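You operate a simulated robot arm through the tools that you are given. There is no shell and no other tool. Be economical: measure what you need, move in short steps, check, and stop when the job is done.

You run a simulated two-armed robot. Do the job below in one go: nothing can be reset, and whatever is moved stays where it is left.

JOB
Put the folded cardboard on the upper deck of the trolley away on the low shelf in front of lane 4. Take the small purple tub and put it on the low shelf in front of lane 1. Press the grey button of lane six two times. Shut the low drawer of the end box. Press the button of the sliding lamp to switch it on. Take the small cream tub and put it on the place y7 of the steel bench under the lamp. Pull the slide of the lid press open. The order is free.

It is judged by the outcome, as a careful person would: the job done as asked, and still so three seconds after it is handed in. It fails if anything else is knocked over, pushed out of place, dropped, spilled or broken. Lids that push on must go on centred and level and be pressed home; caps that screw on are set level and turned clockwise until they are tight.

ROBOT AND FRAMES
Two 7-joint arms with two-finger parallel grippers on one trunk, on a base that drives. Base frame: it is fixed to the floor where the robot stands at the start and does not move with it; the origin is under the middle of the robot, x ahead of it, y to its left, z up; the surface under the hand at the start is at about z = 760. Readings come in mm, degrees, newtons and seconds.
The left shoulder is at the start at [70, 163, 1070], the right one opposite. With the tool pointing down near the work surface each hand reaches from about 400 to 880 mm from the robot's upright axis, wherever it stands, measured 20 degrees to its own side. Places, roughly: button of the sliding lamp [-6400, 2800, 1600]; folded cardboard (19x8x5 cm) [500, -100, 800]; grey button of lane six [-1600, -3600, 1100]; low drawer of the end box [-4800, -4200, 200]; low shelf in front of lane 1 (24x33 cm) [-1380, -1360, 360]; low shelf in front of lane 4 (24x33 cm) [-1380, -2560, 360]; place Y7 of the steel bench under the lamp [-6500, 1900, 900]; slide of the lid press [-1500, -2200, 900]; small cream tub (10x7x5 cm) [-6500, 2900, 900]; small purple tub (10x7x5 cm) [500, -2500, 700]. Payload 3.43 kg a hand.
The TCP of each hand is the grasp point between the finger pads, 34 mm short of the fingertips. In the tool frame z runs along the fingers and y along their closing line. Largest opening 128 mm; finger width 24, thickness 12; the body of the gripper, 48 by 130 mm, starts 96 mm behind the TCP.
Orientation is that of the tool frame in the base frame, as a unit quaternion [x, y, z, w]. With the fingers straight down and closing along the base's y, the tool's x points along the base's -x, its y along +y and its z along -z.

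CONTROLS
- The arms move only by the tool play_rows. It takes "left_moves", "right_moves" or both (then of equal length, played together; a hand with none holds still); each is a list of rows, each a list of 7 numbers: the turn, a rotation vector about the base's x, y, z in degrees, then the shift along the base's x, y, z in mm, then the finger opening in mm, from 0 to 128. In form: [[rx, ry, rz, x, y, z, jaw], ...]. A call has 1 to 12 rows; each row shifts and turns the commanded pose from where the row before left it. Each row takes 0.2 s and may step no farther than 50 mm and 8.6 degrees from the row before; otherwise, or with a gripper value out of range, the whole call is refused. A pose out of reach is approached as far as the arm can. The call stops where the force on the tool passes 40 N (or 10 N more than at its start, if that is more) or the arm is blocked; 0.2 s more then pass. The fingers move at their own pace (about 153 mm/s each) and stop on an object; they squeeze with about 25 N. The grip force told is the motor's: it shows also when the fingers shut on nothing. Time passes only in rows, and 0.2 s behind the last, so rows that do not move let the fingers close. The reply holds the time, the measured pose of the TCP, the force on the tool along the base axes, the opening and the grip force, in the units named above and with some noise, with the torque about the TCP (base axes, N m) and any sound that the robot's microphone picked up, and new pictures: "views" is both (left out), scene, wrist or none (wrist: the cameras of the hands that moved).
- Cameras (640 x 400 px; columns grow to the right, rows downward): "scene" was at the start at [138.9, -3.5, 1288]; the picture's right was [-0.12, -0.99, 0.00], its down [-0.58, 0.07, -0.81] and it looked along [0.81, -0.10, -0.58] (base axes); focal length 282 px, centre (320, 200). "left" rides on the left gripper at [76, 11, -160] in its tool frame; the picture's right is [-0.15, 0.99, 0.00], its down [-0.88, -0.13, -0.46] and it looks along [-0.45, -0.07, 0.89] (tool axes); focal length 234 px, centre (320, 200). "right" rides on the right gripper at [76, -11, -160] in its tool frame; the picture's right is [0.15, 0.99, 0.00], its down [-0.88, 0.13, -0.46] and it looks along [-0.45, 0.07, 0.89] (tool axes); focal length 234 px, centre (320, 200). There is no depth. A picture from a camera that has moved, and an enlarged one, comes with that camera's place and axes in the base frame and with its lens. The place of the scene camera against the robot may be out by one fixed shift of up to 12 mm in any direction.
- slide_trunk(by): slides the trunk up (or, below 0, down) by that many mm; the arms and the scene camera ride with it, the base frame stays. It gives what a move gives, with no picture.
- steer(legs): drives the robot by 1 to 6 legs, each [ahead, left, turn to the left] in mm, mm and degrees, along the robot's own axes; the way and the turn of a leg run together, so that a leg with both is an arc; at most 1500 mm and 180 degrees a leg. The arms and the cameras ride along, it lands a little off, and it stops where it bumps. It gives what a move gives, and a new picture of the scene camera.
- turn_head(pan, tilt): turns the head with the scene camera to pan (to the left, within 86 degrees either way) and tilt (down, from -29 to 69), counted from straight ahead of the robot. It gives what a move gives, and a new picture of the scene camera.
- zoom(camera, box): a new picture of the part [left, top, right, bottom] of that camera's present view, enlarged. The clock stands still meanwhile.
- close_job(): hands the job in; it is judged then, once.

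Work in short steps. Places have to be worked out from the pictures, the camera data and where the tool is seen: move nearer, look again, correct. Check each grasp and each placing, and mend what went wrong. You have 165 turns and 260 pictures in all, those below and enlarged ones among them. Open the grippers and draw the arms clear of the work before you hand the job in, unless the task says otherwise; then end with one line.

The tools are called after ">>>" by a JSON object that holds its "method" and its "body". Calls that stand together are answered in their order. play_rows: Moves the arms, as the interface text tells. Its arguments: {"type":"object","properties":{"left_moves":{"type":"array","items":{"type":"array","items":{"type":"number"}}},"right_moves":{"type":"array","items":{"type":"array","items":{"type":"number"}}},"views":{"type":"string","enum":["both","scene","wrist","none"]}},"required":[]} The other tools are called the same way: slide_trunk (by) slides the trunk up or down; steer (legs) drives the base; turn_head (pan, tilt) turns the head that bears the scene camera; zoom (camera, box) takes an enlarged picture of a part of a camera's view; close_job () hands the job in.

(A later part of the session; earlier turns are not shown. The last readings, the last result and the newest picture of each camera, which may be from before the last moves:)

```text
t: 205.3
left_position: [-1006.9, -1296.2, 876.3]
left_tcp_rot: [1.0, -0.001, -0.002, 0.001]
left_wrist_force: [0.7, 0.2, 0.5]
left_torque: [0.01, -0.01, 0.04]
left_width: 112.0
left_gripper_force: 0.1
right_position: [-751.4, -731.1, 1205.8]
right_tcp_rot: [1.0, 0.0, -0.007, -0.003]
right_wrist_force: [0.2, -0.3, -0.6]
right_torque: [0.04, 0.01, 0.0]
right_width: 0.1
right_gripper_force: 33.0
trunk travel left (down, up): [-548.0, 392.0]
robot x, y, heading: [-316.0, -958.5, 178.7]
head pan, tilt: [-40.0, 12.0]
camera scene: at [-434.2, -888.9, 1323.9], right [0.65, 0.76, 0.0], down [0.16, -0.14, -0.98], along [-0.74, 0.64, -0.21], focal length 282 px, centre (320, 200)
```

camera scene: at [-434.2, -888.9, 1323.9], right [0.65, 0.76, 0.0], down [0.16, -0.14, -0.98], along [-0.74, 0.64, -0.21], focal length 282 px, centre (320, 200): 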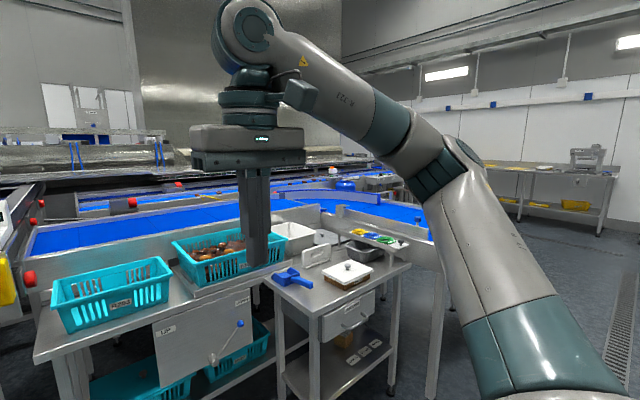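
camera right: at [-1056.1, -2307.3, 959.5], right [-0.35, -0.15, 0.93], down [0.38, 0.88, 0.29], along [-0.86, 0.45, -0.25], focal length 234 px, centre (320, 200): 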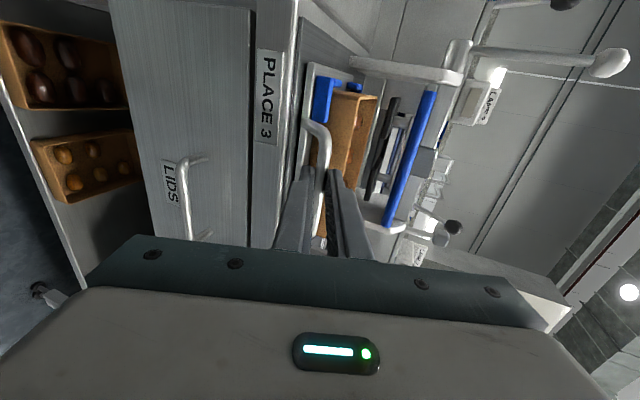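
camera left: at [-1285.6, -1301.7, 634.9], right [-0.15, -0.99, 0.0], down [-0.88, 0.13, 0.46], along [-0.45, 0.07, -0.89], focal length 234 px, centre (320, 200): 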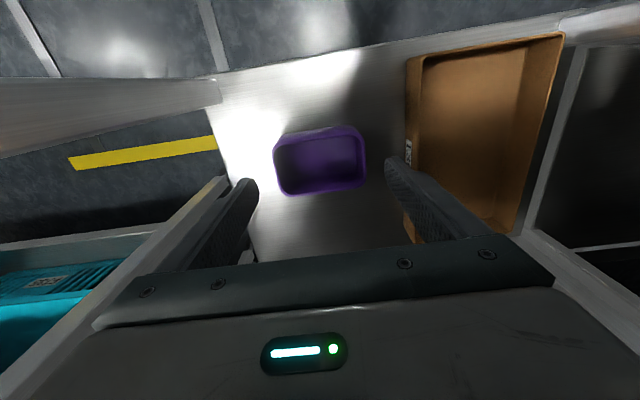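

The way round seems to be on the +y side. I'll tuck the left hand in and up, then drive to y≈+1000 and look.

>>> {"method": "play_rows", "body": {"left_moves": [[0, 0, 0, 30, 10, 38, 60], [0, 0, 0, 30, 10, 38, 60], [0, 0, 0, 30, 10, 38, 60], [0, 0, 0, 30, 10, 38, 60], [0, 0, 0, 30, 10, 38, 60], [0, 0, 0, 30, 10, 38, 60], [0, 0, 0, 30, 10, 38, 60], [0, 0, 0, 30, 10, 38, 60]], "views": "none"}}

>>> {"method": "steer", "body": {"legs": [[0, 0, -90], [1300, 0, 0]]}}

>>> {"method": "turn_head", "body": {"pan": 35, "tilt": 12}}

```text
t: 207.1
left_position: [-765.1, -1213.6, 1180.3]
left_tcp_rot: [1.0, 0.0, -0.002, 0.0]
left_wrist_force: [1.3, 0.1, -0.2]
left_torque: [-0.01, 0.03, -0.02]
left_width: 60.0
left_gripper_force: 0.0
right_position: [-749.8, -730.3, 1204.2]
right_tcp_rot: [1.0, 0.001, -0.008, -0.002]
right_wrist_force: [0.5, 0.3, 0.0]
right_torque: [-0.03, -0.01, 0.01]
right_width: 0.1
right_gripper_force: 33.0
trunk travel left (down, up): [-548.0, 392.0]
robot x, y, heading: [-317.5, -959.4, 179.1]
head pan, tilt: [-40.0, 12.0]
```

```text
t: 217.4
left_position: [-539.0, 790.1, 1179.0]
left_tcp_rot: [-0.703, 0.711, 0.001, 0.001]
left_wrist_force: [0.1, -0.2, -0.2]
left_torque: [0.0, 0.0, 0.01]
left_width: 59.9
left_gripper_force: 0.1
right_position: [-55.8, 770.2, 1204.6]
right_tcp_rot: [-0.705, 0.71, 0.002, 0.006]
right_wrist_force: [0.3, 1.0, 0.0]
right_torque: [0.0, 0.0, 0.02]
right_width: 0.1
right_gripper_force: 32.8
trunk travel left (down, up): [-548.0, 392.0]
robot x, y, heading: [-285.6, 333.4, 88.3]
head pan, tilt: [-40.0, 12.0]
camera scene: at [-221.8, 462.6, 1323.9], right [0.75, -0.66, 0.0], down [-0.14, -0.16, -0.98], along [0.65, 0.73, -0.21], focal length 282 px, centre (320, 200)
```

scene: 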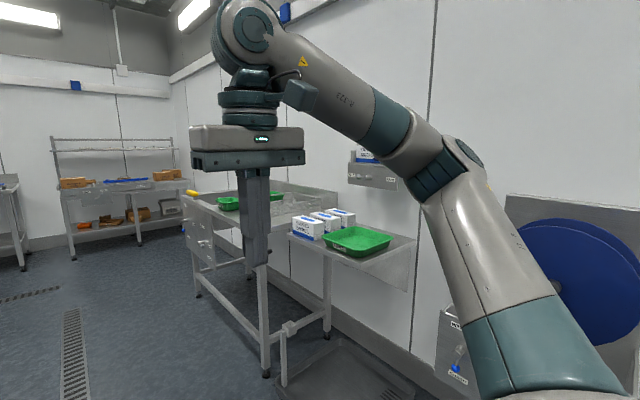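

```text
t: 218.9
left_position: [-538.9, 790.9, 1179.4]
left_tcp_rot: [-0.702, 0.712, 0.001, 0.001]
left_wrist_force: [-0.5, 0.6, 0.1]
left_torque: [-0.02, -0.03, 0.0]
left_width: 59.9
left_gripper_force: 0.0
right_position: [-54.8, 769.9, 1205.0]
right_tcp_rot: [-0.704, 0.71, 0.002, 0.007]
right_wrist_force: [-0.1, 0.7, 0.2]
right_torque: [0.0, 0.0, -0.04]
right_width: 0.1
right_gripper_force: 32.8
trunk travel left (down, up): [-548.0, 392.0]
robot x, y, heading: [-286.2, 337.5, 88.5]
head pan, tilt: [35.0, 12.0]
camera scene: at [-335.0, 470.6, 1323.9], right [0.84, 0.55, 0.0], down [0.11, -0.17, -0.98], along [-0.54, 0.82, -0.21], focal length 282 px, centre (320, 200)
```

scene: 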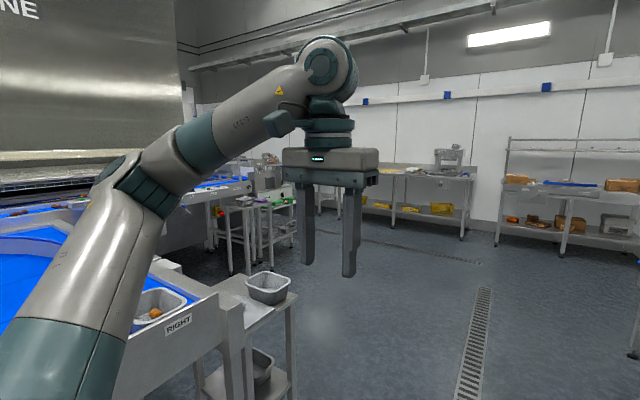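

There is open floor ahead. I'll drive 1100 mm on, turn left to face -x, and look.

>>> {"method": "steer", "body": {"legs": [[1250, 0, 0], [0, 0, 90]]}}

>>> {"method": "turn_head", "body": {"pan": 0, "tilt": 12}}

```text
t: 228.9
left_position: [-707.5, 1327.2, 1178.6]
left_tcp_rot: [1.0, -0.012, -0.002, -0.001]
left_wrist_force: [-0.3, -0.6, -0.4]
left_torque: [0.02, -0.02, -0.03]
left_width: 59.6
left_gripper_force: 0.1
right_position: [-682.3, 1810.8, 1204.5]
right_tcp_rot: [1.0, -0.008, -0.006, -0.002]
right_wrist_force: [0.3, 0.5, -0.4]
right_torque: [-0.03, 0.01, 0.0]
right_width: 0.0
right_gripper_force: 32.7
trunk travel left (down, up): [-548.0, 392.0]
robot x, y, heading: [-248.1, 1576.1, 177.8]
head pan, tilt: [35.0, 12.0]
camera scene: at [-377.4, 1534.0, 1323.9], right [-0.54, 0.84, 0.0], down [0.17, 0.11, -0.98], along [-0.82, -0.53, -0.21], focal length 282 px, centre (320, 200)
```

scene: 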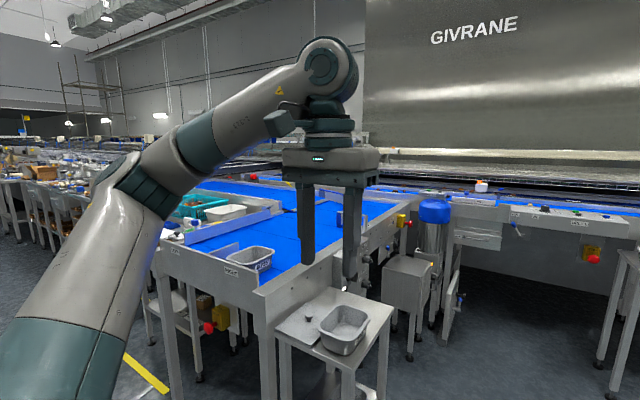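

```text
t: 229.9
left_position: [-707.3, 1327.2, 1179.4]
left_tcp_rot: [1.0, -0.011, -0.001, -0.001]
left_wrist_force: [-0.4, 0.3, -0.1]
left_torque: [0.0, -0.04, 0.02]
left_width: 60.1
left_gripper_force: 0.0
right_position: [-682.3, 1810.7, 1204.4]
right_tcp_rot: [1.0, -0.009, -0.006, -0.003]
right_wrist_force: [0.2, 0.3, 1.0]
right_torque: [0.02, -0.01, 0.04]
right_width: 0.0
right_gripper_force: 33.3
trunk travel left (down, up): [-548.0, 392.0]
robot x, y, heading: [-251.2, 1577.2, 177.9]
head pan, tilt: [0.0, 12.0]
camera scene: at [-392.3, 1588.0, 1323.9], right [0.04, 1.0, 0.0], down [0.21, -0.01, -0.98], along [-0.98, 0.03, -0.21], focal length 282 px, centre (320, 200)
```

scene: 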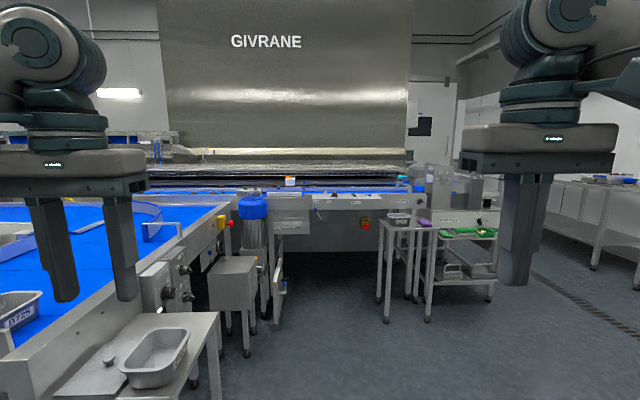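

A passage runs along y≈3100–4400 to the right of the oven. I'll strafe right to y≈3700 and drive ahead 1500 mm.

>>> {"method": "steer", "body": {"legs": [[0, -1100, 0], [0, -1050, 0], [1400, 0, 0]]}}

```text
t: 247.3
left_position: [-2031.1, 3570.9, 1178.2]
left_tcp_rot: [1.0, -0.021, -0.002, 0.0]
left_wrist_force: [0.5, -0.2, 0.1]
left_torque: [-0.02, 0.01, -0.03]
left_width: 59.8
left_gripper_force: 0.2
right_position: [-1996.7, 4053.2, 1205.3]
right_tcp_rot: [1.0, -0.019, -0.006, -0.002]
right_wrist_force: [0.6, 0.5, 0.2]
right_torque: [0.02, 0.02, -0.01]
right_width: 0.0
right_gripper_force: 33.0
trunk travel left (down, up): [-548.0, 392.0]
robot x, y, heading: [-1566.8, 3811.6, 176.5]
head pan, tilt: [0.0, 12.0]
camera scene: at [-1710.3, 3825.0, 1323.9], right [0.06, 1.0, 0.0], down [0.21, -0.01, -0.98], along [-0.98, 0.06, -0.21], focal length 282 px, centre (320, 200)
```

scene: 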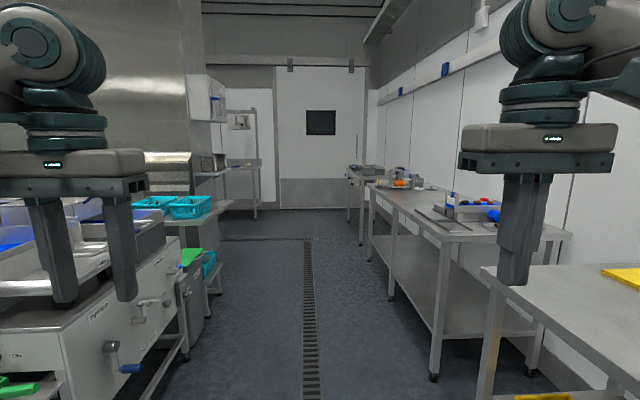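

The passage is clear with a drain in its middle. I'll correct heading and drive on 3000 mm.

>>> {"method": "steer", "body": {"legs": [[0, 60, 3.5], [1500, 0, 0], [1400, 0, 0]]}}

>>> {"method": "turn_head", "body": {"pan": 40, "tilt": 12}}

```text
t: 261.8
left_position: [-4908.0, 3492.9, 1179.4]
left_tcp_rot: [1.0, 0.003, -0.003, 0.0]
left_wrist_force: [0.0, -0.6, -0.6]
left_torque: [0.03, -0.01, 0.0]
left_width: 60.0
left_gripper_force: 0.1
right_position: [-4895.3, 3976.4, 1204.1]
right_tcp_rot: [1.0, 0.005, -0.006, -0.003]
right_wrist_force: [-0.2, 0.2, 0.2]
right_torque: [0.01, 0.0, 0.03]
right_width: 0.2
right_gripper_force: 33.6
trunk travel left (down, up): [-548.0, 392.0]
robot x, y, heading: [-4459.1, 3753.0, 179.2]
head pan, tilt: [0.0, 12.0]
camera scene: at [-4599.5, 3761.9, 1323.9], right [0.01, 1.0, 0.0], down [0.21, 0.0, -0.98], along [-0.98, 0.01, -0.21], focal length 282 px, centre (320, 200)
```

scene: 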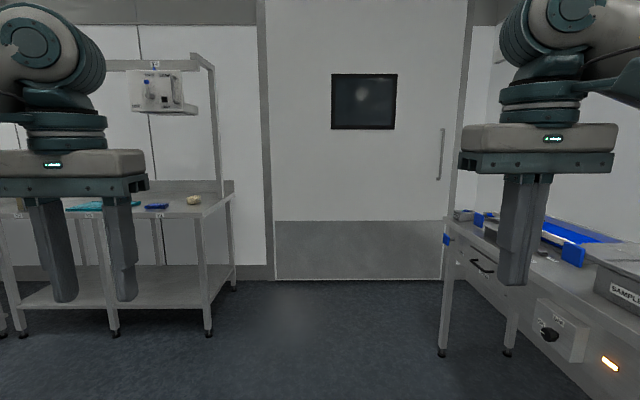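

```text
t: 262.9
left_position: [-4907.0, 3492.9, 1179.3]
left_tcp_rot: [1.0, 0.002, -0.001, 0.0]
left_wrist_force: [0.1, 0.4, -0.2]
left_torque: [0.0, 0.04, -0.02]
left_width: 60.0
left_gripper_force: 0.1
right_position: [-4895.1, 3976.8, 1204.6]
right_tcp_rot: [1.0, 0.005, -0.006, -0.003]
right_wrist_force: [0.7, -0.6, -0.3]
right_torque: [0.06, -0.01, 0.03]
right_width: 0.3
right_gripper_force: 33.3
trunk travel left (down, up): [-548.0, 392.0]
robot x, y, heading: [-4458.3, 3753.7, 179.6]
head pan, tilt: [40.0, 12.0]
camera scene: at [-4578.1, 3701.9, 1323.9], right [-0.64, 0.77, 0.0], down [0.16, 0.13, -0.98], along [-0.76, -0.62, -0.21], focal length 282 px, centre (320, 200)
```

scene: 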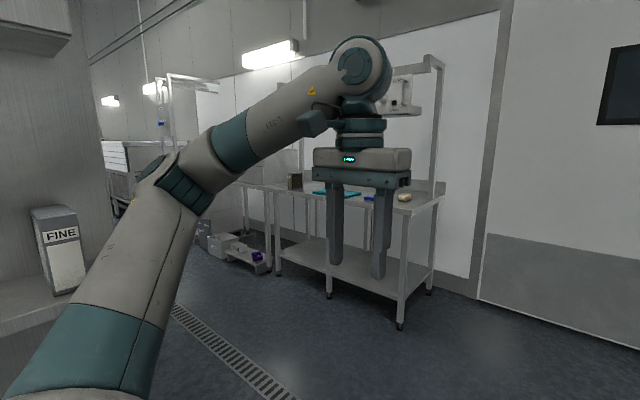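

I see the steel bench with the lamp box on a rail and the cream tub at its right end. I'll go ahead 700 mm and strafe left to face the bench.

>>> {"method": "steer", "body": {"legs": [[800, 0, 0], [0, 1100, 0]]}}

>>> {"method": "turn_head", "body": {"pan": 0, "tilt": 15}}

```text
t: 272.3
left_position: [-5704.2, 2404.8, 1178.5]
left_tcp_rot: [1.0, 0.007, -0.002, -0.001]
left_wrist_force: [0.0, 0.3, 0.6]
left_torque: [-0.02, 0.0, -0.01]
left_width: 59.8
left_gripper_force: 0.1
right_position: [-5697.3, 2888.4, 1204.6]
right_tcp_rot: [1.0, 0.011, -0.005, -0.003]
right_wrist_force: [-0.6, -0.4, 0.5]
right_torque: [0.01, 0.01, -0.02]
right_width: 0.2
right_gripper_force: 33.0
trunk travel left (down, up): [-548.0, 392.0]
robot x, y, heading: [-5256.7, 2671.9, -179.7]
head pan, tilt: [40.0, 12.0]
camera scene: at [-5377.1, 2616.8, 1323.9], right [-0.64, 0.77, 0.0], down [0.16, 0.13, -0.98], along [-0.75, -0.63, -0.21], focal length 282 px, centre (320, 200)
```

scene: 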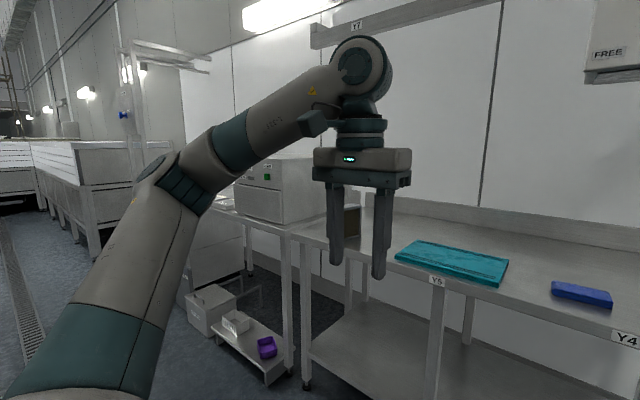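

```text
t: 273.4
left_position: [-5704.9, 2405.3, 1178.7]
left_tcp_rot: [1.0, 0.007, -0.001, -0.001]
left_wrist_force: [-0.4, 0.2, 0.0]
left_torque: [0.01, 0.02, -0.03]
left_width: 60.0
left_gripper_force: 0.0
right_position: [-5697.0, 2889.2, 1203.9]
right_tcp_rot: [1.0, 0.009, -0.006, -0.002]
right_wrist_force: [0.2, 0.0, 0.1]
right_torque: [0.01, 0.03, 0.01]
right_width: 0.0
right_gripper_force: 33.1
trunk travel left (down, up): [-548.0, 392.0]
robot x, y, heading: [-5256.4, 2671.5, -179.9]
head pan, tilt: [0.0, 15.0]
camera scene: at [-5399.1, 2676.7, 1319.0], right [0.0, 1.0, 0.0], down [0.26, 0.0, -0.97], along [-0.97, 0.0, -0.26], focal length 282 px, centre (320, 200)
```

scene: 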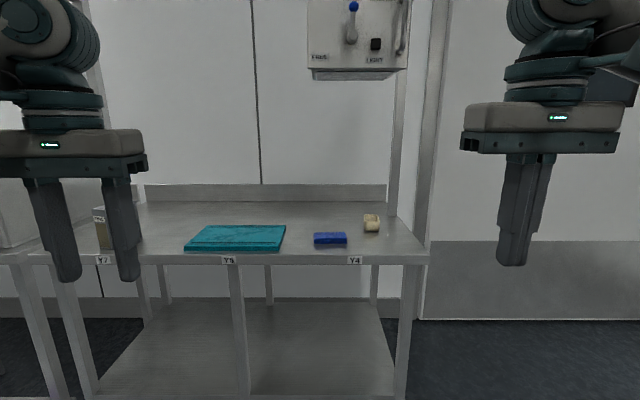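

The lamp box shows a "LIGHT" label by a black button. I'll tilt up and enlarge it, and the bench too.

>>> {"method": "turn_head", "body": {"pan": 0, "tilt": 0}}

>>> {"method": "zoom", "body": {"camera": "scene", "box": [280, 20, 450, 160]}}

```text
t: 274.2
left_position: [-5704.7, 2405.8, 1179.0]
left_tcp_rot: [1.0, 0.008, -0.002, 0.0]
left_wrist_force: [-0.6, -1.0, 0.0]
left_torque: [0.01, 0.02, 0.0]
left_width: 60.1
left_gripper_force: 0.0
right_position: [-5696.8, 2888.5, 1204.5]
right_tcp_rot: [1.0, 0.009, -0.006, -0.002]
right_wrist_force: [-1.1, 0.0, 0.5]
right_torque: [0.0, 0.0, 0.0]
right_width: 0.2
right_gripper_force: 32.9
trunk travel left (down, up): [-548.0, 392.0]
robot x, y, heading: [-5258.7, 2670.4, -180.1]
head pan, tilt: [0.0, 0.0]
camera scene: at [-5395.7, 2676.9, 1343.1], right [0.0, 1.0, 0.0], down [0.0, 0.0, -1.0], along [-1.0, 0.0, 0.0], focal length 282 px, centre (320, 200)
```

scene: 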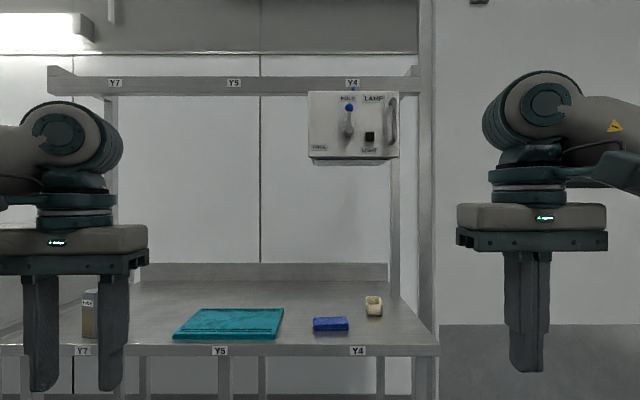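

```text
2.86 times, centred on (365, 90) of scene
camera zoom: at [-5395.7, 2676.9, 1343.1], right [0.0, 1.0, 0.0], down [0.0, 0.0, -1.0], along [-1.0, 0.0, 0.0], focal length 804 px, centre (191, 514)
```

zoom: 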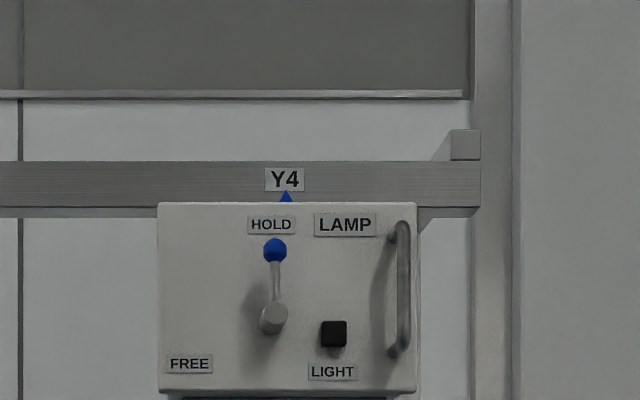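

The lamp's LIGHT button is at about (-6400, 2856, 1568). I'll raise the trunk and pitch the right hand to point straight forward, fingers closed.

>>> {"method": "slide_trunk", "body": {"by": 370}}

>>> {"method": "play_rows", "body": {"right_moves": [[0, 8.2, 0, -12, 0, 0, 0], [0, 8.2, 0, -12, 0, 0, 0], [0, 8.2, 0, -12, 0, 0, 0], [0, 8.2, 0, -12, 0, 0, 0], [0, 8.2, 0, -12, 0, 0, 0], [0, 8.2, 0, -12, 0, 0, 0], [0, 8.2, 0, -12, 0, 0, 0], [0, 8.2, 0, -12, 0, 0, 0], [0, 8.2, 0, -12, 0, 0, 0], [0, 8.2, 0, -12, 0, 0, 0], [0, 8.0, 0, -12, 0, 0, 0]]}}

```text
t: 277.8
left_position: [-5704.4, 2406.0, 1550.1]
left_tcp_rot: [1.0, 0.006, -0.002, 0.0]
left_wrist_force: [-0.4, 0.4, 0.1]
left_torque: [0.01, -0.01, 0.0]
left_width: 60.3
left_gripper_force: 0.1
right_position: [-5696.9, 2889.3, 1575.1]
right_tcp_rot: [1.0, 0.009, -0.006, -0.002]
right_wrist_force: [0.5, 0.5, -0.3]
right_torque: [0.01, 0.02, 0.02]
right_width: 0.1
right_gripper_force: 33.0
trunk travel left (down, up): [-918.0, 22.0]
robot x, y, heading: [-5256.3, 2671.6, -180.1]
head pan, tilt: [0.0, 0.0]
```

```text
t: 280.1
left_position: [-5706.3, 2404.9, 1549.5]
left_tcp_rot: [1.0, 0.008, -0.001, -0.001]
left_wrist_force: [0.8, 1.5, 0.5]
left_torque: [0.02, -0.01, 0.01]
left_width: 59.8
left_gripper_force: 0.1
right_position: [-5841.5, 2888.3, 1580.8]
right_tcp_rot: [-0.703, -0.005, 0.711, 0.008]
right_wrist_force: [0.4, -0.1, 0.6]
right_torque: [0.01, 0.02, -0.04]
right_width: 0.1
right_gripper_force: 32.7
right hand out of reach, approached as far as the arm can: row 10, 11
trunk travel left (down, up): [-918.0, 22.0]
robot x, y, heading: [-5258.9, 2674.7, -180.0]
head pan, tilt: [0.0, 0.0]
camera scene: at [-5397.1, 2677.5, 1713.1], right [0.0, 1.0, 0.0], down [0.0, 0.0, -1.0], along [-1.0, 0.0, 0.0], focal length 282 px, centre (320, 200)
camera right: at [-5681.8, 2901.2, 1504.8], right [-0.01, -0.99, -0.17], down [0.47, -0.15, 0.87], along [-0.89, -0.07, 0.46], focal length 234 px, centre (320, 200)
```

scene: 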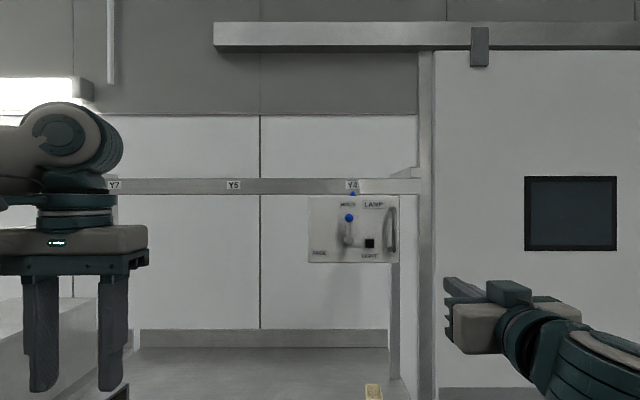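
right: 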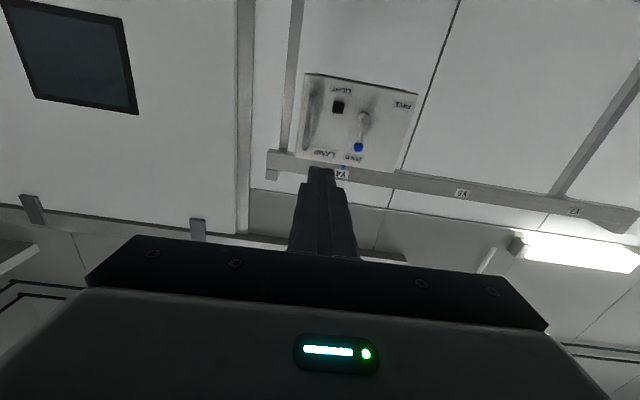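

The button comes out at (-6379, 2848, 1567). I'll line up the fingers and drive forward 420 mm.

>>> {"method": "play_rows", "body": {"right_moves": [[0, 0, 0, 0, -20, -7, 0], [0, 0, 0, 0, -20, -7, 0], [0, 0, 0, 0, 0, 0, 0]], "views": "none"}}

>>> {"method": "steer", "body": {"legs": [[420, 0, 0]]}}

>>> {"method": "zoom", "body": {"camera": "right", "box": [160, 0, 480, 220]}}

```text
t: 280.9
left_position: [-5703.3, 2406.2, 1549.6]
left_tcp_rot: [1.0, 0.007, -0.002, 0.0]
left_wrist_force: [1.5, 0.3, -1.3]
left_torque: [-0.04, 0.0, -0.02]
left_width: 60.2
left_gripper_force: 0.0
right_position: [-5840.5, 2847.5, 1567.9]
right_tcp_rot: [-0.702, -0.006, 0.712, 0.008]
right_wrist_force: [0.5, -0.5, -0.1]
right_torque: [0.01, -0.02, 0.02]
right_width: 0.0
right_gripper_force: 32.9
trunk travel left (down, up): [-918.0, 22.0]
robot x, y, heading: [-5257.0, 2672.8, -179.9]
head pan, tilt: [0.0, 0.0]
```

```text
t: 283.5
left_position: [-6120.5, 2406.0, 1549.5]
left_tcp_rot: [1.0, 0.007, -0.002, 0.0]
left_wrist_force: [-0.1, 0.3, 1.4]
left_torque: [0.0, 0.03, -0.01]
left_width: 60.0
left_gripper_force: 0.1
right_position: [-6258.5, 2848.9, 1568.7]
right_tcp_rot: [-0.702, -0.005, 0.712, 0.009]
right_wrist_force: [-0.2, 0.0, 0.3]
right_torque: [-0.01, -0.02, -0.04]
right_width: 0.0
right_gripper_force: 33.2
trunk travel left (down, up): [-918.0, 22.0]
robot x, y, heading: [-5674.5, 2671.5, 180.1]
head pan, tilt: [0.0, 0.0]
camera scene: at [-5812.2, 2676.9, 1713.4], right [0.0, 1.0, 0.0], down [0.0, 0.0, -1.0], along [-1.0, 0.0, 0.0], focal length 282 px, centre (320, 200)
```

scene: 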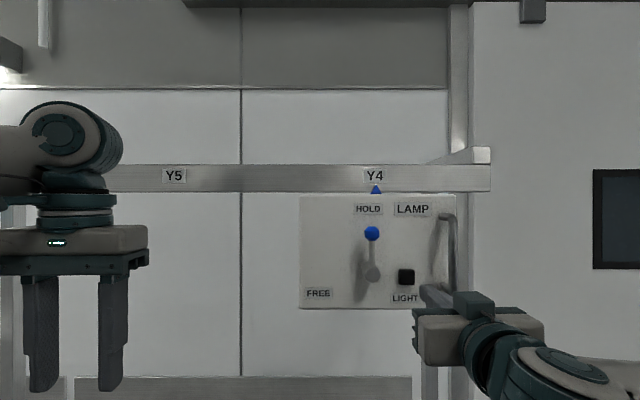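

```text
1.82 times, centred on (320, 110) of right
camera zoom: at [-6097.8, 2860.6, 1492.4], right [-0.01, -0.99, -0.17], down [0.47, -0.15, 0.87], along [-0.88, -0.07, 0.46], focal length 426 px, centre (320, 364)
```

zoom: 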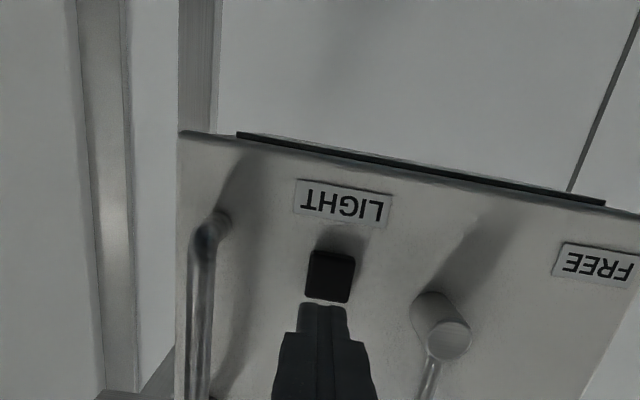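

The button front is at (-6355, 2843, 1565); the fingertip is about 62 mm short. I'll correct and advance to 10 mm before it, then press in small steps.

>>> {"method": "play_rows", "body": {"right_moves": [[0, 0, 0, 0, -6, -4, 0], [0, 0, 0, -25, 0, 0, 0], [0, 0, 0, -25, 0, 0, 0], [0, 0, 0, 0, 0, 0, 0]], "views": "none"}}

>>> {"method": "zoom", "body": {"camera": "right", "box": [160, 0, 480, 220]}}

>>> {"method": "zoom", "body": {"camera": "scene", "box": [330, 190, 500, 330]}}

```text
t: 284.5
left_position: [-6123.8, 2406.0, 1549.4]
left_tcp_rot: [1.0, 0.007, -0.002, 0.0]
left_wrist_force: [0.1, 1.2, 0.8]
left_torque: [0.01, -0.01, 0.03]
left_width: 60.2
left_gripper_force: 0.0
right_position: [-6311.3, 2841.5, 1563.9]
right_tcp_rot: [-0.703, -0.005, 0.711, 0.009]
right_wrist_force: [-0.9, 0.4, -0.8]
right_torque: [-0.04, -0.01, 0.02]
right_width: 0.0
right_gripper_force: 32.7
trunk travel left (down, up): [-918.0, 22.0]
robot x, y, heading: [-5676.0, 2666.2, 179.9]
head pan, tilt: [0.0, 0.0]
```

```text
1.82 times, centred on (320, 110) of right
camera zoom: at [-6150.3, 2854.5, 1488.2], right [-0.01, -0.99, -0.17], down [0.47, -0.15, 0.87], along [-0.88, -0.07, 0.46], focal length 426 px, centre (320, 364)
```

zoom: 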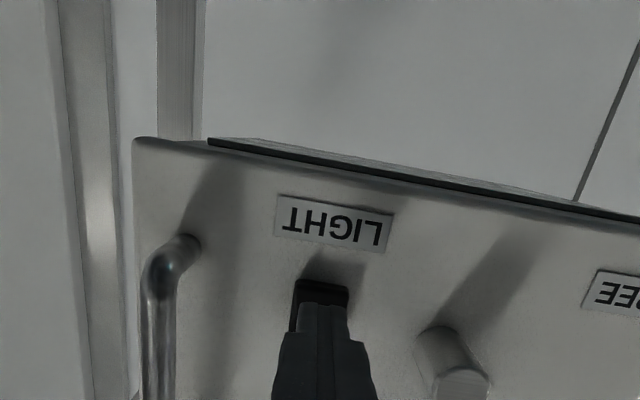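

```text
2.86 times, centred on (415, 260) of scene
camera zoom: at [-5814.9, 2676.6, 1713.1], right [0.0, 1.0, 0.0], down [0.0, 0.0, -1.0], along [-1.0, 0.0, 0.0], focal length 804 px, centre (49, 29)
```

zoom: 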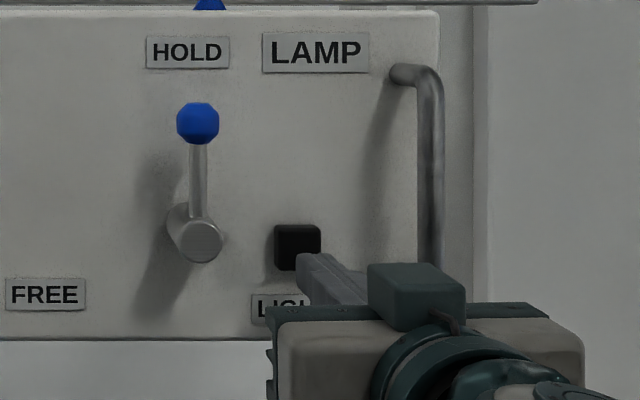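

Aligned within a few mm. I'll press in 4 mm steps until a click.

>>> {"method": "play_rows", "body": {"right_moves": [[0, 0, 0, -4, 1, 2, 0], [0, 0, 0, -4, 0, 0, 0], [0, 0, 0, -4, 0, 0, 0], [0, 0, 0, 0, 0, 0, 0]], "views": "none"}}

```text
t: 285.5
left_position: [-6123.1, 2405.7, 1548.7]
left_tcp_rot: [1.0, 0.007, -0.002, 0.001]
left_wrist_force: [-0.4, 0.2, 0.0]
left_torque: [0.03, 0.02, 0.01]
left_width: 59.9
left_gripper_force: 0.0
right_position: [-6323.8, 2842.9, 1564.9]
right_tcp_rot: [-0.703, -0.004, 0.711, 0.009]
right_wrist_force: [0.5, 0.2, 0.1]
right_torque: [0.01, 0.03, 0.0]
right_width: 0.0
right_gripper_force: 32.8
trunk travel left (down, up): [-918.0, 22.0]
robot x, y, heading: [-5677.0, 2671.8, 180.2]
head pan, tilt: [0.0, 0.0]
```

No contact yet; I'll go on with 3 mm steps.

>>> {"method": "play_rows", "body": {"right_moves": [[0, 0, 0, -3, 0, 0, 0], [0, 0, 0, -3, 0, 0, 0], [0, 0, 0, -3, 0, 0, 0], [0, 0, 0, 0, 0, 0, 0]], "views": "none"}}

```text
t: 286.5
left_position: [-6124.2, 2405.8, 1550.0]
left_tcp_rot: [1.0, 0.006, -0.001, -0.001]
left_wrist_force: [-0.2, 0.5, 0.1]
left_torque: [0.0, 0.01, 0.01]
left_width: 59.9
left_gripper_force: 0.1
right_position: [-6330.7, 2843.1, 1566.0]
right_tcp_rot: [-0.703, -0.005, 0.711, 0.009]
right_wrist_force: [-0.4, 0.4, 0.4]
right_torque: [-0.03, 0.0, -0.03]
right_width: 0.0
right_gripper_force: 33.3
trunk travel left (down, up): [-918.0, 22.0]
robot x, y, heading: [-5677.0, 2671.8, 180.3]
head pan, tilt: [0.0, 0.0]
```

>>> {"method": "play_rows", "body": {"right_moves": [[0, 0, 0, -3, 0, 0, 0], [0, 0, 0, -3, 0, 0, 0], [0, 0, 0, 0, 0, 0, 0]], "views": "wrist"}}

```text
t: 287.3
left_position: [-6122.3, 2405.0, 1550.1]
left_tcp_rot: [1.0, 0.007, -0.001, -0.001]
left_wrist_force: [-0.7, 0.6, 0.5]
left_torque: [-0.01, 0.0, -0.01]
left_width: 60.1
left_gripper_force: 0.0
right_position: [-6336.0, 2843.4, 1566.3]
right_tcp_rot: [-0.703, -0.004, 0.711, 0.009]
right_wrist_force: [3.2, 0.1, -1.2]
right_torque: [-0.03, -0.08, 0.01]
right_width: 0.2
right_gripper_force: 33.2
trunk travel left (down, up): [-918.0, 22.0]
robot x, y, heading: [-5677.0, 2670.1, 180.1]
head pan, tilt: [0.0, 0.0]
heard: click
camera right: at [-6176.5, 2855.5, 1489.9], right [-0.01, -0.99, -0.17], down [0.47, -0.15, 0.87], along [-0.88, -0.07, 0.46], focal length 234 px, centre (320, 200)
```

right: 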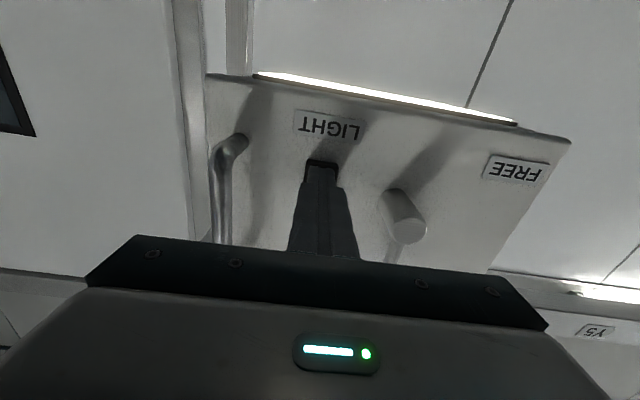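

Click heard and the lamp strip is lit. I'll withdraw the finger straight back and back the robot off.

>>> {"method": "play_rows", "body": {"right_moves": [[0, 0, 0, 20, 0, 0, 0], [0, 0, 0, 30, 0, 0, 0], [0, 0, 0, 30, 0, 0, 0]], "views": "none"}}

>>> {"method": "steer", "body": {"legs": [[-300, 0, 0]]}}

>>> {"method": "play_rows", "body": {"right_moves": [[0, -8.2, 0, 12, 0, 0, 0], [0, -8.2, 0, 12, 0, 0, 0], [0, -8.2, 0, 12, 0, 0, 0], [0, -8.2, 0, 12, 0, 0, 0], [0, -8.2, 0, 12, 0, 0, 0], [0, -8.2, 0, 12, 0, 0, 0], [0, -8.2, 0, 12, 0, 0, 0], [0, -8.2, 0, 12, 0, 0, 0], [0, -8.2, 0, 12, 0, 0, 0], [0, -8.2, 0, 12, 0, 0, 0], [0, -8.0, 0, 12, 0, 0, 0]], "views": "none"}}

>>> {"method": "slide_trunk", "body": {"by": -220}}

>>> {"method": "turn_head", "body": {"pan": -10, "tilt": 30}}

```text
t: 288.1
left_position: [-6122.0, 2404.5, 1549.5]
left_tcp_rot: [1.0, 0.007, -0.001, 0.0]
left_wrist_force: [-0.1, -0.1, -0.2]
left_torque: [0.01, 0.04, 0.02]
left_width: 59.9
left_gripper_force: 0.1
right_position: [-6259.1, 2843.6, 1567.6]
right_tcp_rot: [-0.703, -0.005, 0.711, 0.008]
right_wrist_force: [-0.4, 0.2, 0.1]
right_torque: [-0.01, 0.03, -0.01]
right_width: 0.0
right_gripper_force: 32.8
trunk travel left (down, up): [-918.0, 22.0]
robot x, y, heading: [-5675.7, 2668.8, 180.0]
head pan, tilt: [0.0, 0.0]
```

```text
t: 290.2
left_position: [-5827.8, 2404.2, 1548.7]
left_tcp_rot: [1.0, 0.009, 0.0, 0.0]
left_wrist_force: [0.6, 0.1, -0.5]
left_torque: [-0.03, -0.04, -0.03]
left_width: 59.9
left_gripper_force: 0.1
right_position: [-5965.7, 2841.5, 1565.6]
right_tcp_rot: [-0.704, -0.006, 0.71, 0.007]
right_wrist_force: [0.7, -0.1, 0.3]
right_torque: [0.01, -0.01, 0.01]
right_width: 0.0
right_gripper_force: 33.2
trunk travel left (down, up): [-918.0, 22.0]
robot x, y, heading: [-5379.9, 2667.4, -180.2]
head pan, tilt: [0.0, 0.0]
camera scene: at [-5520.9, 2676.7, 1712.8], right [0.0, 1.0, 0.0], down [0.0, 0.0, -1.0], along [-1.0, 0.0, 0.0], focal length 282 px, centre (320, 200)
```

scene: 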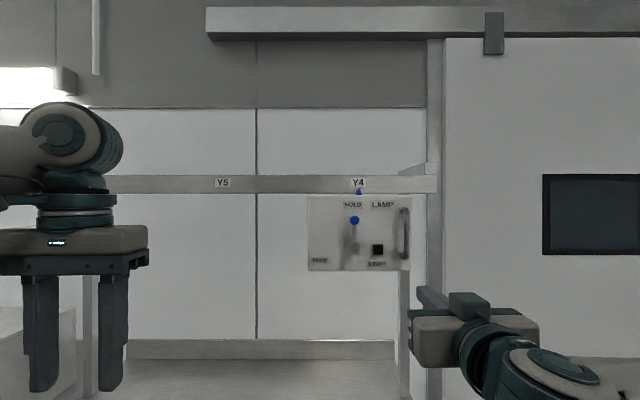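

```text
t: 292.6
left_position: [-5825.8, 2405.3, 1549.0]
left_tcp_rot: [1.0, 0.009, 0.0, -0.001]
left_wrist_force: [0.9, -0.3, 0.8]
left_torque: [-0.01, 0.01, 0.02]
left_width: 59.9
left_gripper_force: 0.0
right_position: [-5830.8, 2840.8, 1566.6]
right_tcp_rot: [1.0, 0.01, -0.004, -0.001]
right_wrist_force: [-0.3, 0.1, -0.2]
right_torque: [0.02, 0.03, -0.04]
right_width: 0.1
right_gripper_force: 32.9
trunk travel left (down, up): [-918.0, 22.0]
robot x, y, heading: [-5380.4, 2669.3, -179.9]
head pan, tilt: [0.0, 0.0]
```

```text
t: 294.9
left_position: [-5826.6, 2404.6, 1328.8]
left_tcp_rot: [1.0, 0.009, -0.001, 0.0]
left_wrist_force: [0.6, -0.1, 0.2]
left_torque: [-0.02, 0.05, -0.03]
left_width: 59.9
left_gripper_force: 0.1
right_position: [-5829.7, 2841.7, 1347.2]
right_tcp_rot: [1.0, 0.01, -0.006, -0.001]
right_wrist_force: [-0.7, 0.0, -0.5]
right_torque: [-0.01, 0.04, 0.02]
right_width: 0.2
right_gripper_force: 32.6
trunk travel left (down, up): [-698.0, 242.0]
robot x, y, heading: [-5378.2, 2671.5, -179.8]
head pan, tilt: [0.0, 0.0]
```

```text
t: 295.8
left_position: [-5826.1, 2403.7, 1328.7]
left_tcp_rot: [1.0, 0.008, -0.002, -0.001]
left_wrist_force: [0.7, -0.6, -0.5]
left_torque: [-0.01, -0.04, 0.0]
left_width: 60.0
left_gripper_force: 0.0
right_position: [-5831.2, 2841.8, 1346.3]
right_tcp_rot: [1.0, 0.01, -0.007, -0.001]
right_wrist_force: [0.3, -1.0, -0.3]
right_torque: [0.01, 0.0, -0.06]
right_width: 0.0
right_gripper_force: 32.8
trunk travel left (down, up): [-698.0, 242.0]
robot x, y, heading: [-5377.5, 2671.1, -179.9]
head pan, tilt: [-10.0, 30.0]
camera scene: at [-5516.8, 2692.5, 1444.9], right [0.17, 0.99, 0.0], down [0.49, -0.08, -0.87], along [-0.85, 0.15, -0.5], focal length 282 px, centre (320, 200)
```

scene: 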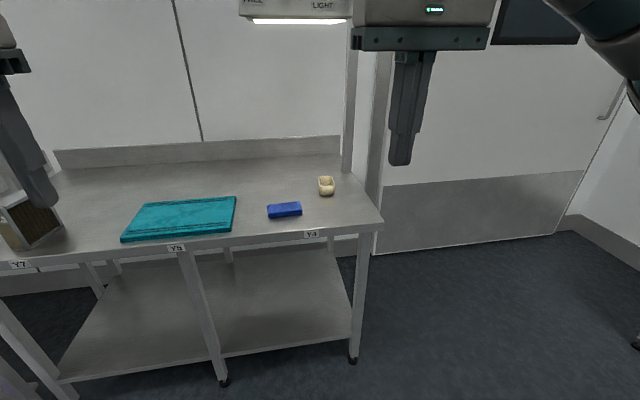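

The lamp glows on; the cream tub is at about (-6507, 2891). The right hand is well placed for it. I'll enlarge the tub and then place Y7.

>>> {"method": "zoom", "body": {"camera": "scene", "box": [290, 160, 370, 220]}}

>>> {"method": "turn_head", "body": {"pan": 22, "tilt": 30}}

```text
6.67 times, centred on (330, 190) of scene
camera zoom: at [-5516.8, 2692.5, 1444.9], right [0.17, 0.99, 0.0], down [0.49, -0.08, -0.87], along [-0.85, 0.15, -0.5], focal length 1877 px, centre (253, 267)
```

zoom: 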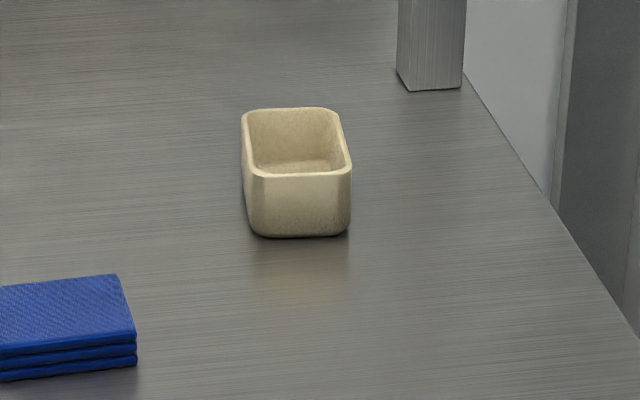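

```text
t: 296.8
left_position: [-5826.5, 2404.5, 1329.1]
left_tcp_rot: [1.0, 0.009, -0.002, 0.0]
left_wrist_force: [0.3, -0.2, 0.9]
left_torque: [0.01, -0.02, -0.01]
left_width: 60.3
left_gripper_force: 0.0
right_position: [-5831.0, 2841.3, 1346.4]
right_tcp_rot: [1.0, 0.01, -0.007, 0.0]
right_wrist_force: [1.0, -0.2, -0.8]
right_torque: [0.02, -0.03, -0.01]
right_width: 0.1
right_gripper_force: 32.8
trunk travel left (down, up): [-698.0, 242.0]
robot x, y, heading: [-5378.4, 2667.7, -179.9]
head pan, tilt: [22.0, 30.0]
camera scene: at [-5511.4, 2643.0, 1444.8], right [-0.38, 0.93, 0.0], down [0.46, 0.19, -0.87], along [-0.8, -0.33, -0.5], focal length 282 px, centre (320, 200)
```

scene: 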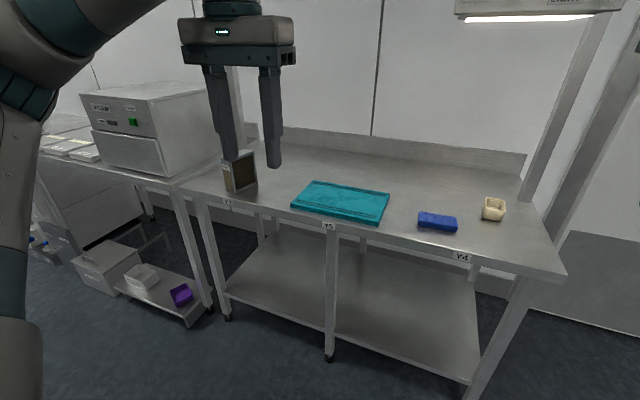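

The tub's long side lies along x, so the right hand's default orientation grips its 7 cm width. I'll lower the trunk to stay under the lamp and drive forward 380 mm.

>>> {"method": "slide_trunk", "body": {"by": -230}}

>>> {"method": "steer", "body": {"legs": [[380, 0, 0]]}}

>>> {"method": "play_rows", "body": {"right_moves": [[0, 0, 0, -40, 6, 0, 60], [0, 0, 0, -40, 6, 0, 120], [0, 0, 0, -40, 6, 0, 120], [0, 0, 0, -40, 6, 0, 120], [0, 0, 0, -40, 6, -10, 120], [0, 0, 0, -40, 6, -10, 120], [0, 0, 0, -40, 6, -10, 120]]}}

```text
t: 299.2
left_position: [-5826.8, 2404.7, 1099.3]
left_tcp_rot: [1.0, 0.009, -0.002, -0.001]
left_wrist_force: [-1.3, -0.1, -0.5]
left_torque: [0.01, 0.01, -0.02]
left_width: 60.0
left_gripper_force: 0.1
right_position: [-5830.8, 2841.1, 1117.8]
right_tcp_rot: [1.0, 0.01, -0.007, -0.001]
right_wrist_force: [-0.7, 0.3, 0.0]
right_torque: [-0.03, 0.02, -0.02]
right_width: 0.0
right_gripper_force: 32.8
trunk travel left (down, up): [-468.0, 472.0]
robot x, y, heading: [-5375.2, 2670.3, -179.6]
head pan, tilt: [22.0, 30.0]
```

```text
t: 301.6
left_position: [-6202.1, 2402.9, 1099.0]
left_tcp_rot: [1.0, 0.009, -0.001, 0.001]
left_wrist_force: [0.0, 0.7, -0.1]
left_torque: [-0.03, -0.06, 0.04]
left_width: 60.4
left_gripper_force: 0.1
right_position: [-6208.1, 2839.7, 1116.3]
right_tcp_rot: [1.0, 0.009, -0.005, 0.0]
right_wrist_force: [0.0, -0.2, -1.4]
right_torque: [-0.06, -0.01, 0.01]
right_width: 0.0
right_gripper_force: 32.5
trunk travel left (down, up): [-468.0, 472.0]
robot x, y, heading: [-5758.0, 2673.3, -179.8]
head pan, tilt: [22.0, 30.0]
camera scene: at [-5888.4, 2641.7, 1214.7], right [-0.38, 0.93, 0.0], down [0.46, 0.19, -0.87], along [-0.8, -0.33, -0.5], focal length 282 px, centre (320, 200)
```

scene: 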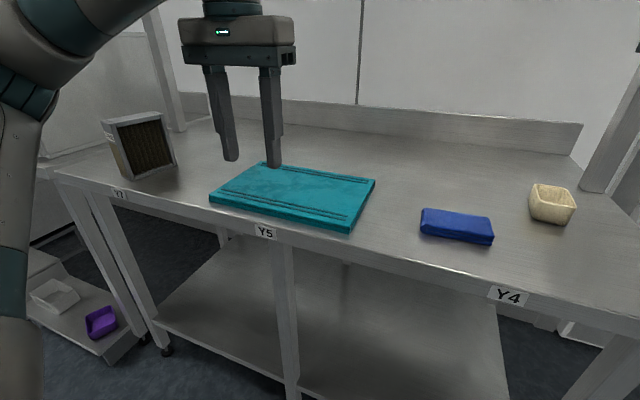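

```text
t: 303.2
left_position: [-6203.7, 2402.1, 1097.5]
left_tcp_rot: [1.0, 0.008, -0.001, -0.001]
left_wrist_force: [0.2, -0.7, -0.2]
left_torque: [0.0, 0.0, -0.04]
left_width: 60.4
left_gripper_force: 0.0
right_position: [-6488.8, 2880.6, 1086.5]
right_tcp_rot: [1.0, 0.01, -0.006, -0.002]
right_wrist_force: [0.7, -0.2, 0.1]
right_torque: [-0.02, -0.04, 0.01]
right_width: 120.1
right_gripper_force: 0.1
trunk travel left (down, up): [-468.0, 472.0]
robot x, y, heading: [-5755.2, 2664.1, -179.9]
head pan, tilt: [22.0, 30.0]
camera scene: at [-5889.2, 2640.6, 1214.6], right [-0.38, 0.93, 0.0], down [0.46, 0.19, -0.87], along [-0.8, -0.33, -0.5], focal length 282 px, centre (320, 200)
camera right: at [-6409.8, 2893.5, 1245.7], right [0.17, -0.99, -0.01], down [-0.87, -0.15, 0.46], along [-0.46, -0.07, -0.89], focal length 234 px, centre (320, 200)
```

scene: 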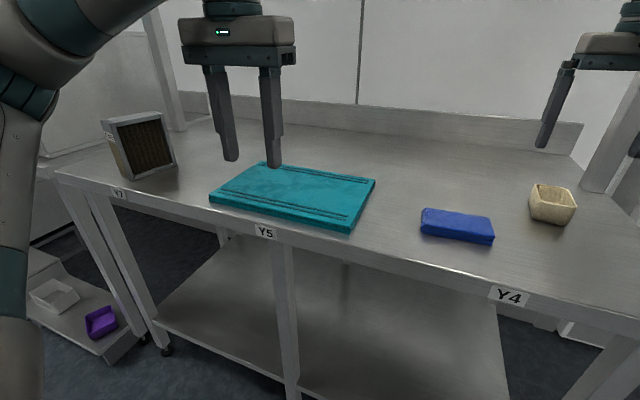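
right: 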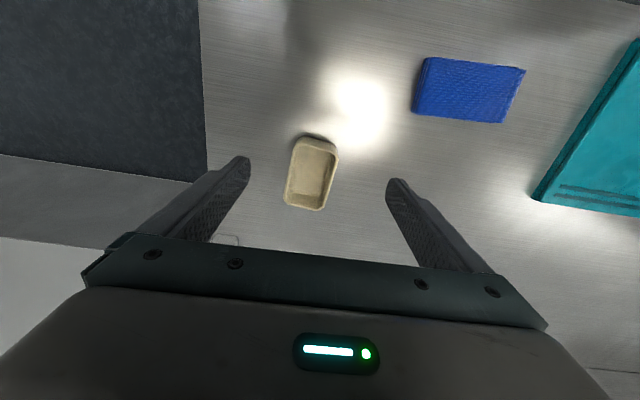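

The tub's rim centre is at about (-6537, 2889) and its axis runs along x. I'll move over it and down to z≈985, then look.

>>> {"method": "play_rows", "body": {"right_moves": [[0, 0, 0, -24, 5, 0, 115], [0, 0, 0, -24, 4, 0, 115], [0, 0, 0, 0, 0, -35, 115], [0, 0, 0, 0, 0, -35, 115], [0, 0, 0, 0, 0, -30, 115], [0, 0, 0, 0, 0, 0, 115]], "views": "wrist"}}

```text
t: 304.6
left_position: [-6202.5, 2402.5, 1100.2]
left_tcp_rot: [1.0, 0.009, -0.002, 0.0]
left_wrist_force: [0.6, -0.4, 0.2]
left_torque: [0.03, 0.0, 0.02]
left_width: 60.1
left_gripper_force: 0.1
right_position: [-6512.8, 2890.5, 983.7]
right_tcp_rot: [1.0, 0.01, -0.006, -0.001]
right_wrist_force: [1.0, -0.2, 0.9]
right_torque: [0.0, 0.02, 0.01]
right_width: 114.7
right_gripper_force: 0.0
right hand out of reach, approached as far as the arm can: row 2
trunk travel left (down, up): [-468.0, 472.0]
robot x, y, heading: [-5758.3, 2671.3, -179.8]
head pan, tilt: [22.0, 30.0]
camera right: at [-6434.3, 2902.7, 1143.5], right [0.17, -0.99, 0.0], down [-0.87, -0.15, 0.47], along [-0.46, -0.07, -0.88], focal length 234 px, centre (320, 200)
```

right: 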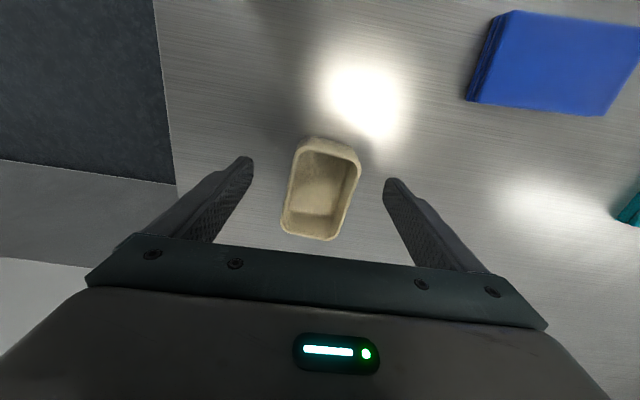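

The tub centre is at (-6540, 2886), out of arm reach by 25 mm. I'll drive forward 30 mm.

>>> {"method": "steer", "body": {"legs": [[28, 0, 0]]}}

>>> {"method": "zoom", "body": {"camera": "right", "box": [160, 80, 480, 280]}}

```text
t: 305.4
left_position: [-6229.3, 2402.7, 1100.3]
left_tcp_rot: [1.0, 0.009, -0.002, -0.001]
left_wrist_force: [-0.9, 0.5, 0.2]
left_torque: [-0.03, -0.01, 0.02]
left_width: 59.9
left_gripper_force: 0.2
right_position: [-6542.1, 2890.2, 983.2]
right_tcp_rot: [1.0, 0.01, -0.006, 0.0]
right_wrist_force: [0.0, 0.8, 0.7]
right_torque: [0.01, -0.02, 0.02]
right_width: 114.7
right_gripper_force: 0.1
trunk travel left (down, up): [-468.0, 472.0]
robot x, y, heading: [-5783.0, 2670.4, -179.9]
head pan, tilt: [22.0, 30.0]
camera scene: at [-5915.4, 2641.5, 1214.9], right [-0.38, 0.93, 0.0], down [0.46, 0.19, -0.87], along [-0.8, -0.33, -0.5], focal length 282 px, centre (320, 200)
```

scene: 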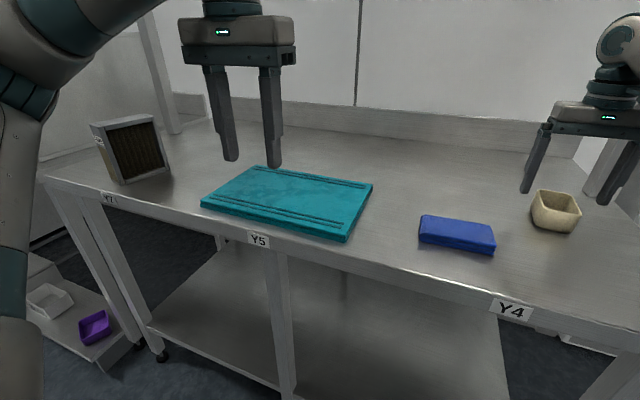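

```text
2.00 times, centred on (320, 180) of right
camera zoom: at [-6462.3, 2903.2, 1143.4], right [0.17, -0.99, 0.0], down [-0.87, -0.15, 0.47], along [-0.46, -0.07, -0.88], focal length 468 px, centre (320, 240)
```

zoom: 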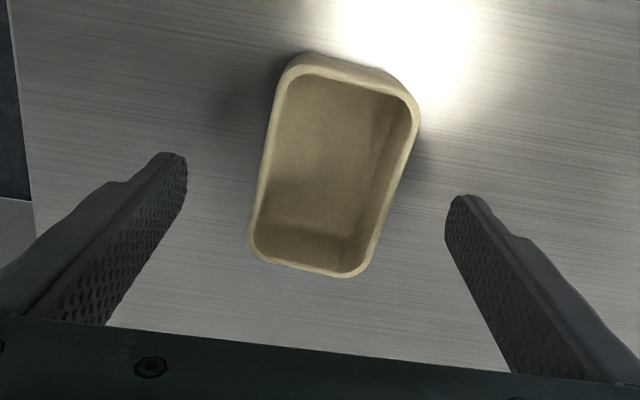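

The tub is well between the fingers. I'll correct 6 mm and descend gently to z≈940.

>>> {"method": "play_rows", "body": {"right_moves": [[0, 0, 0, 6, -3, -20, 115], [0, 0, 0, 0, 0, -15, 115], [0, 0, 0, 0, 0, -8, 115], [0, 0, 0, 0, 0, 0, 115]], "views": "wrist"}}

```text
t: 306.4
left_position: [-6230.5, 2402.7, 1098.5]
left_tcp_rot: [1.0, 0.008, -0.001, 0.0]
left_wrist_force: [-0.9, 0.7, 0.4]
left_torque: [0.0, 0.01, 0.01]
left_width: 60.3
left_gripper_force: 0.1
right_position: [-6534.9, 2887.1, 939.6]
right_tcp_rot: [1.0, 0.009, -0.006, -0.001]
right_wrist_force: [0.3, 0.0, 0.7]
right_torque: [-0.01, -0.03, 0.01]
right_width: 114.9
right_gripper_force: 0.1
trunk travel left (down, up): [-468.0, 472.0]
robot x, y, heading: [-5784.2, 2670.5, -179.7]
head pan, tilt: [22.0, 30.0]
camera right: at [-6456.5, 2900.3, 1100.2], right [0.17, -0.99, 0.0], down [-0.87, -0.15, 0.47], along [-0.46, -0.07, -0.88], focal length 234 px, centre (320, 200)
```

right: 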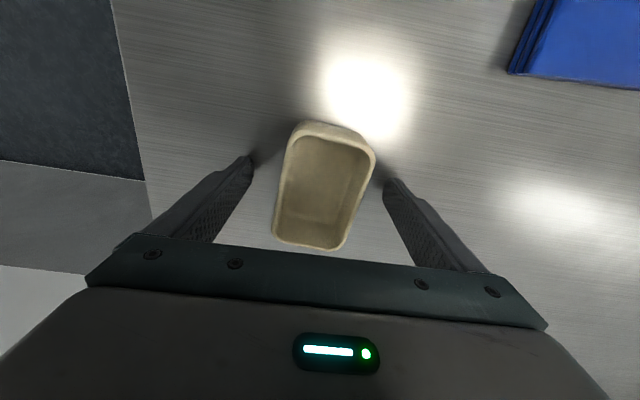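

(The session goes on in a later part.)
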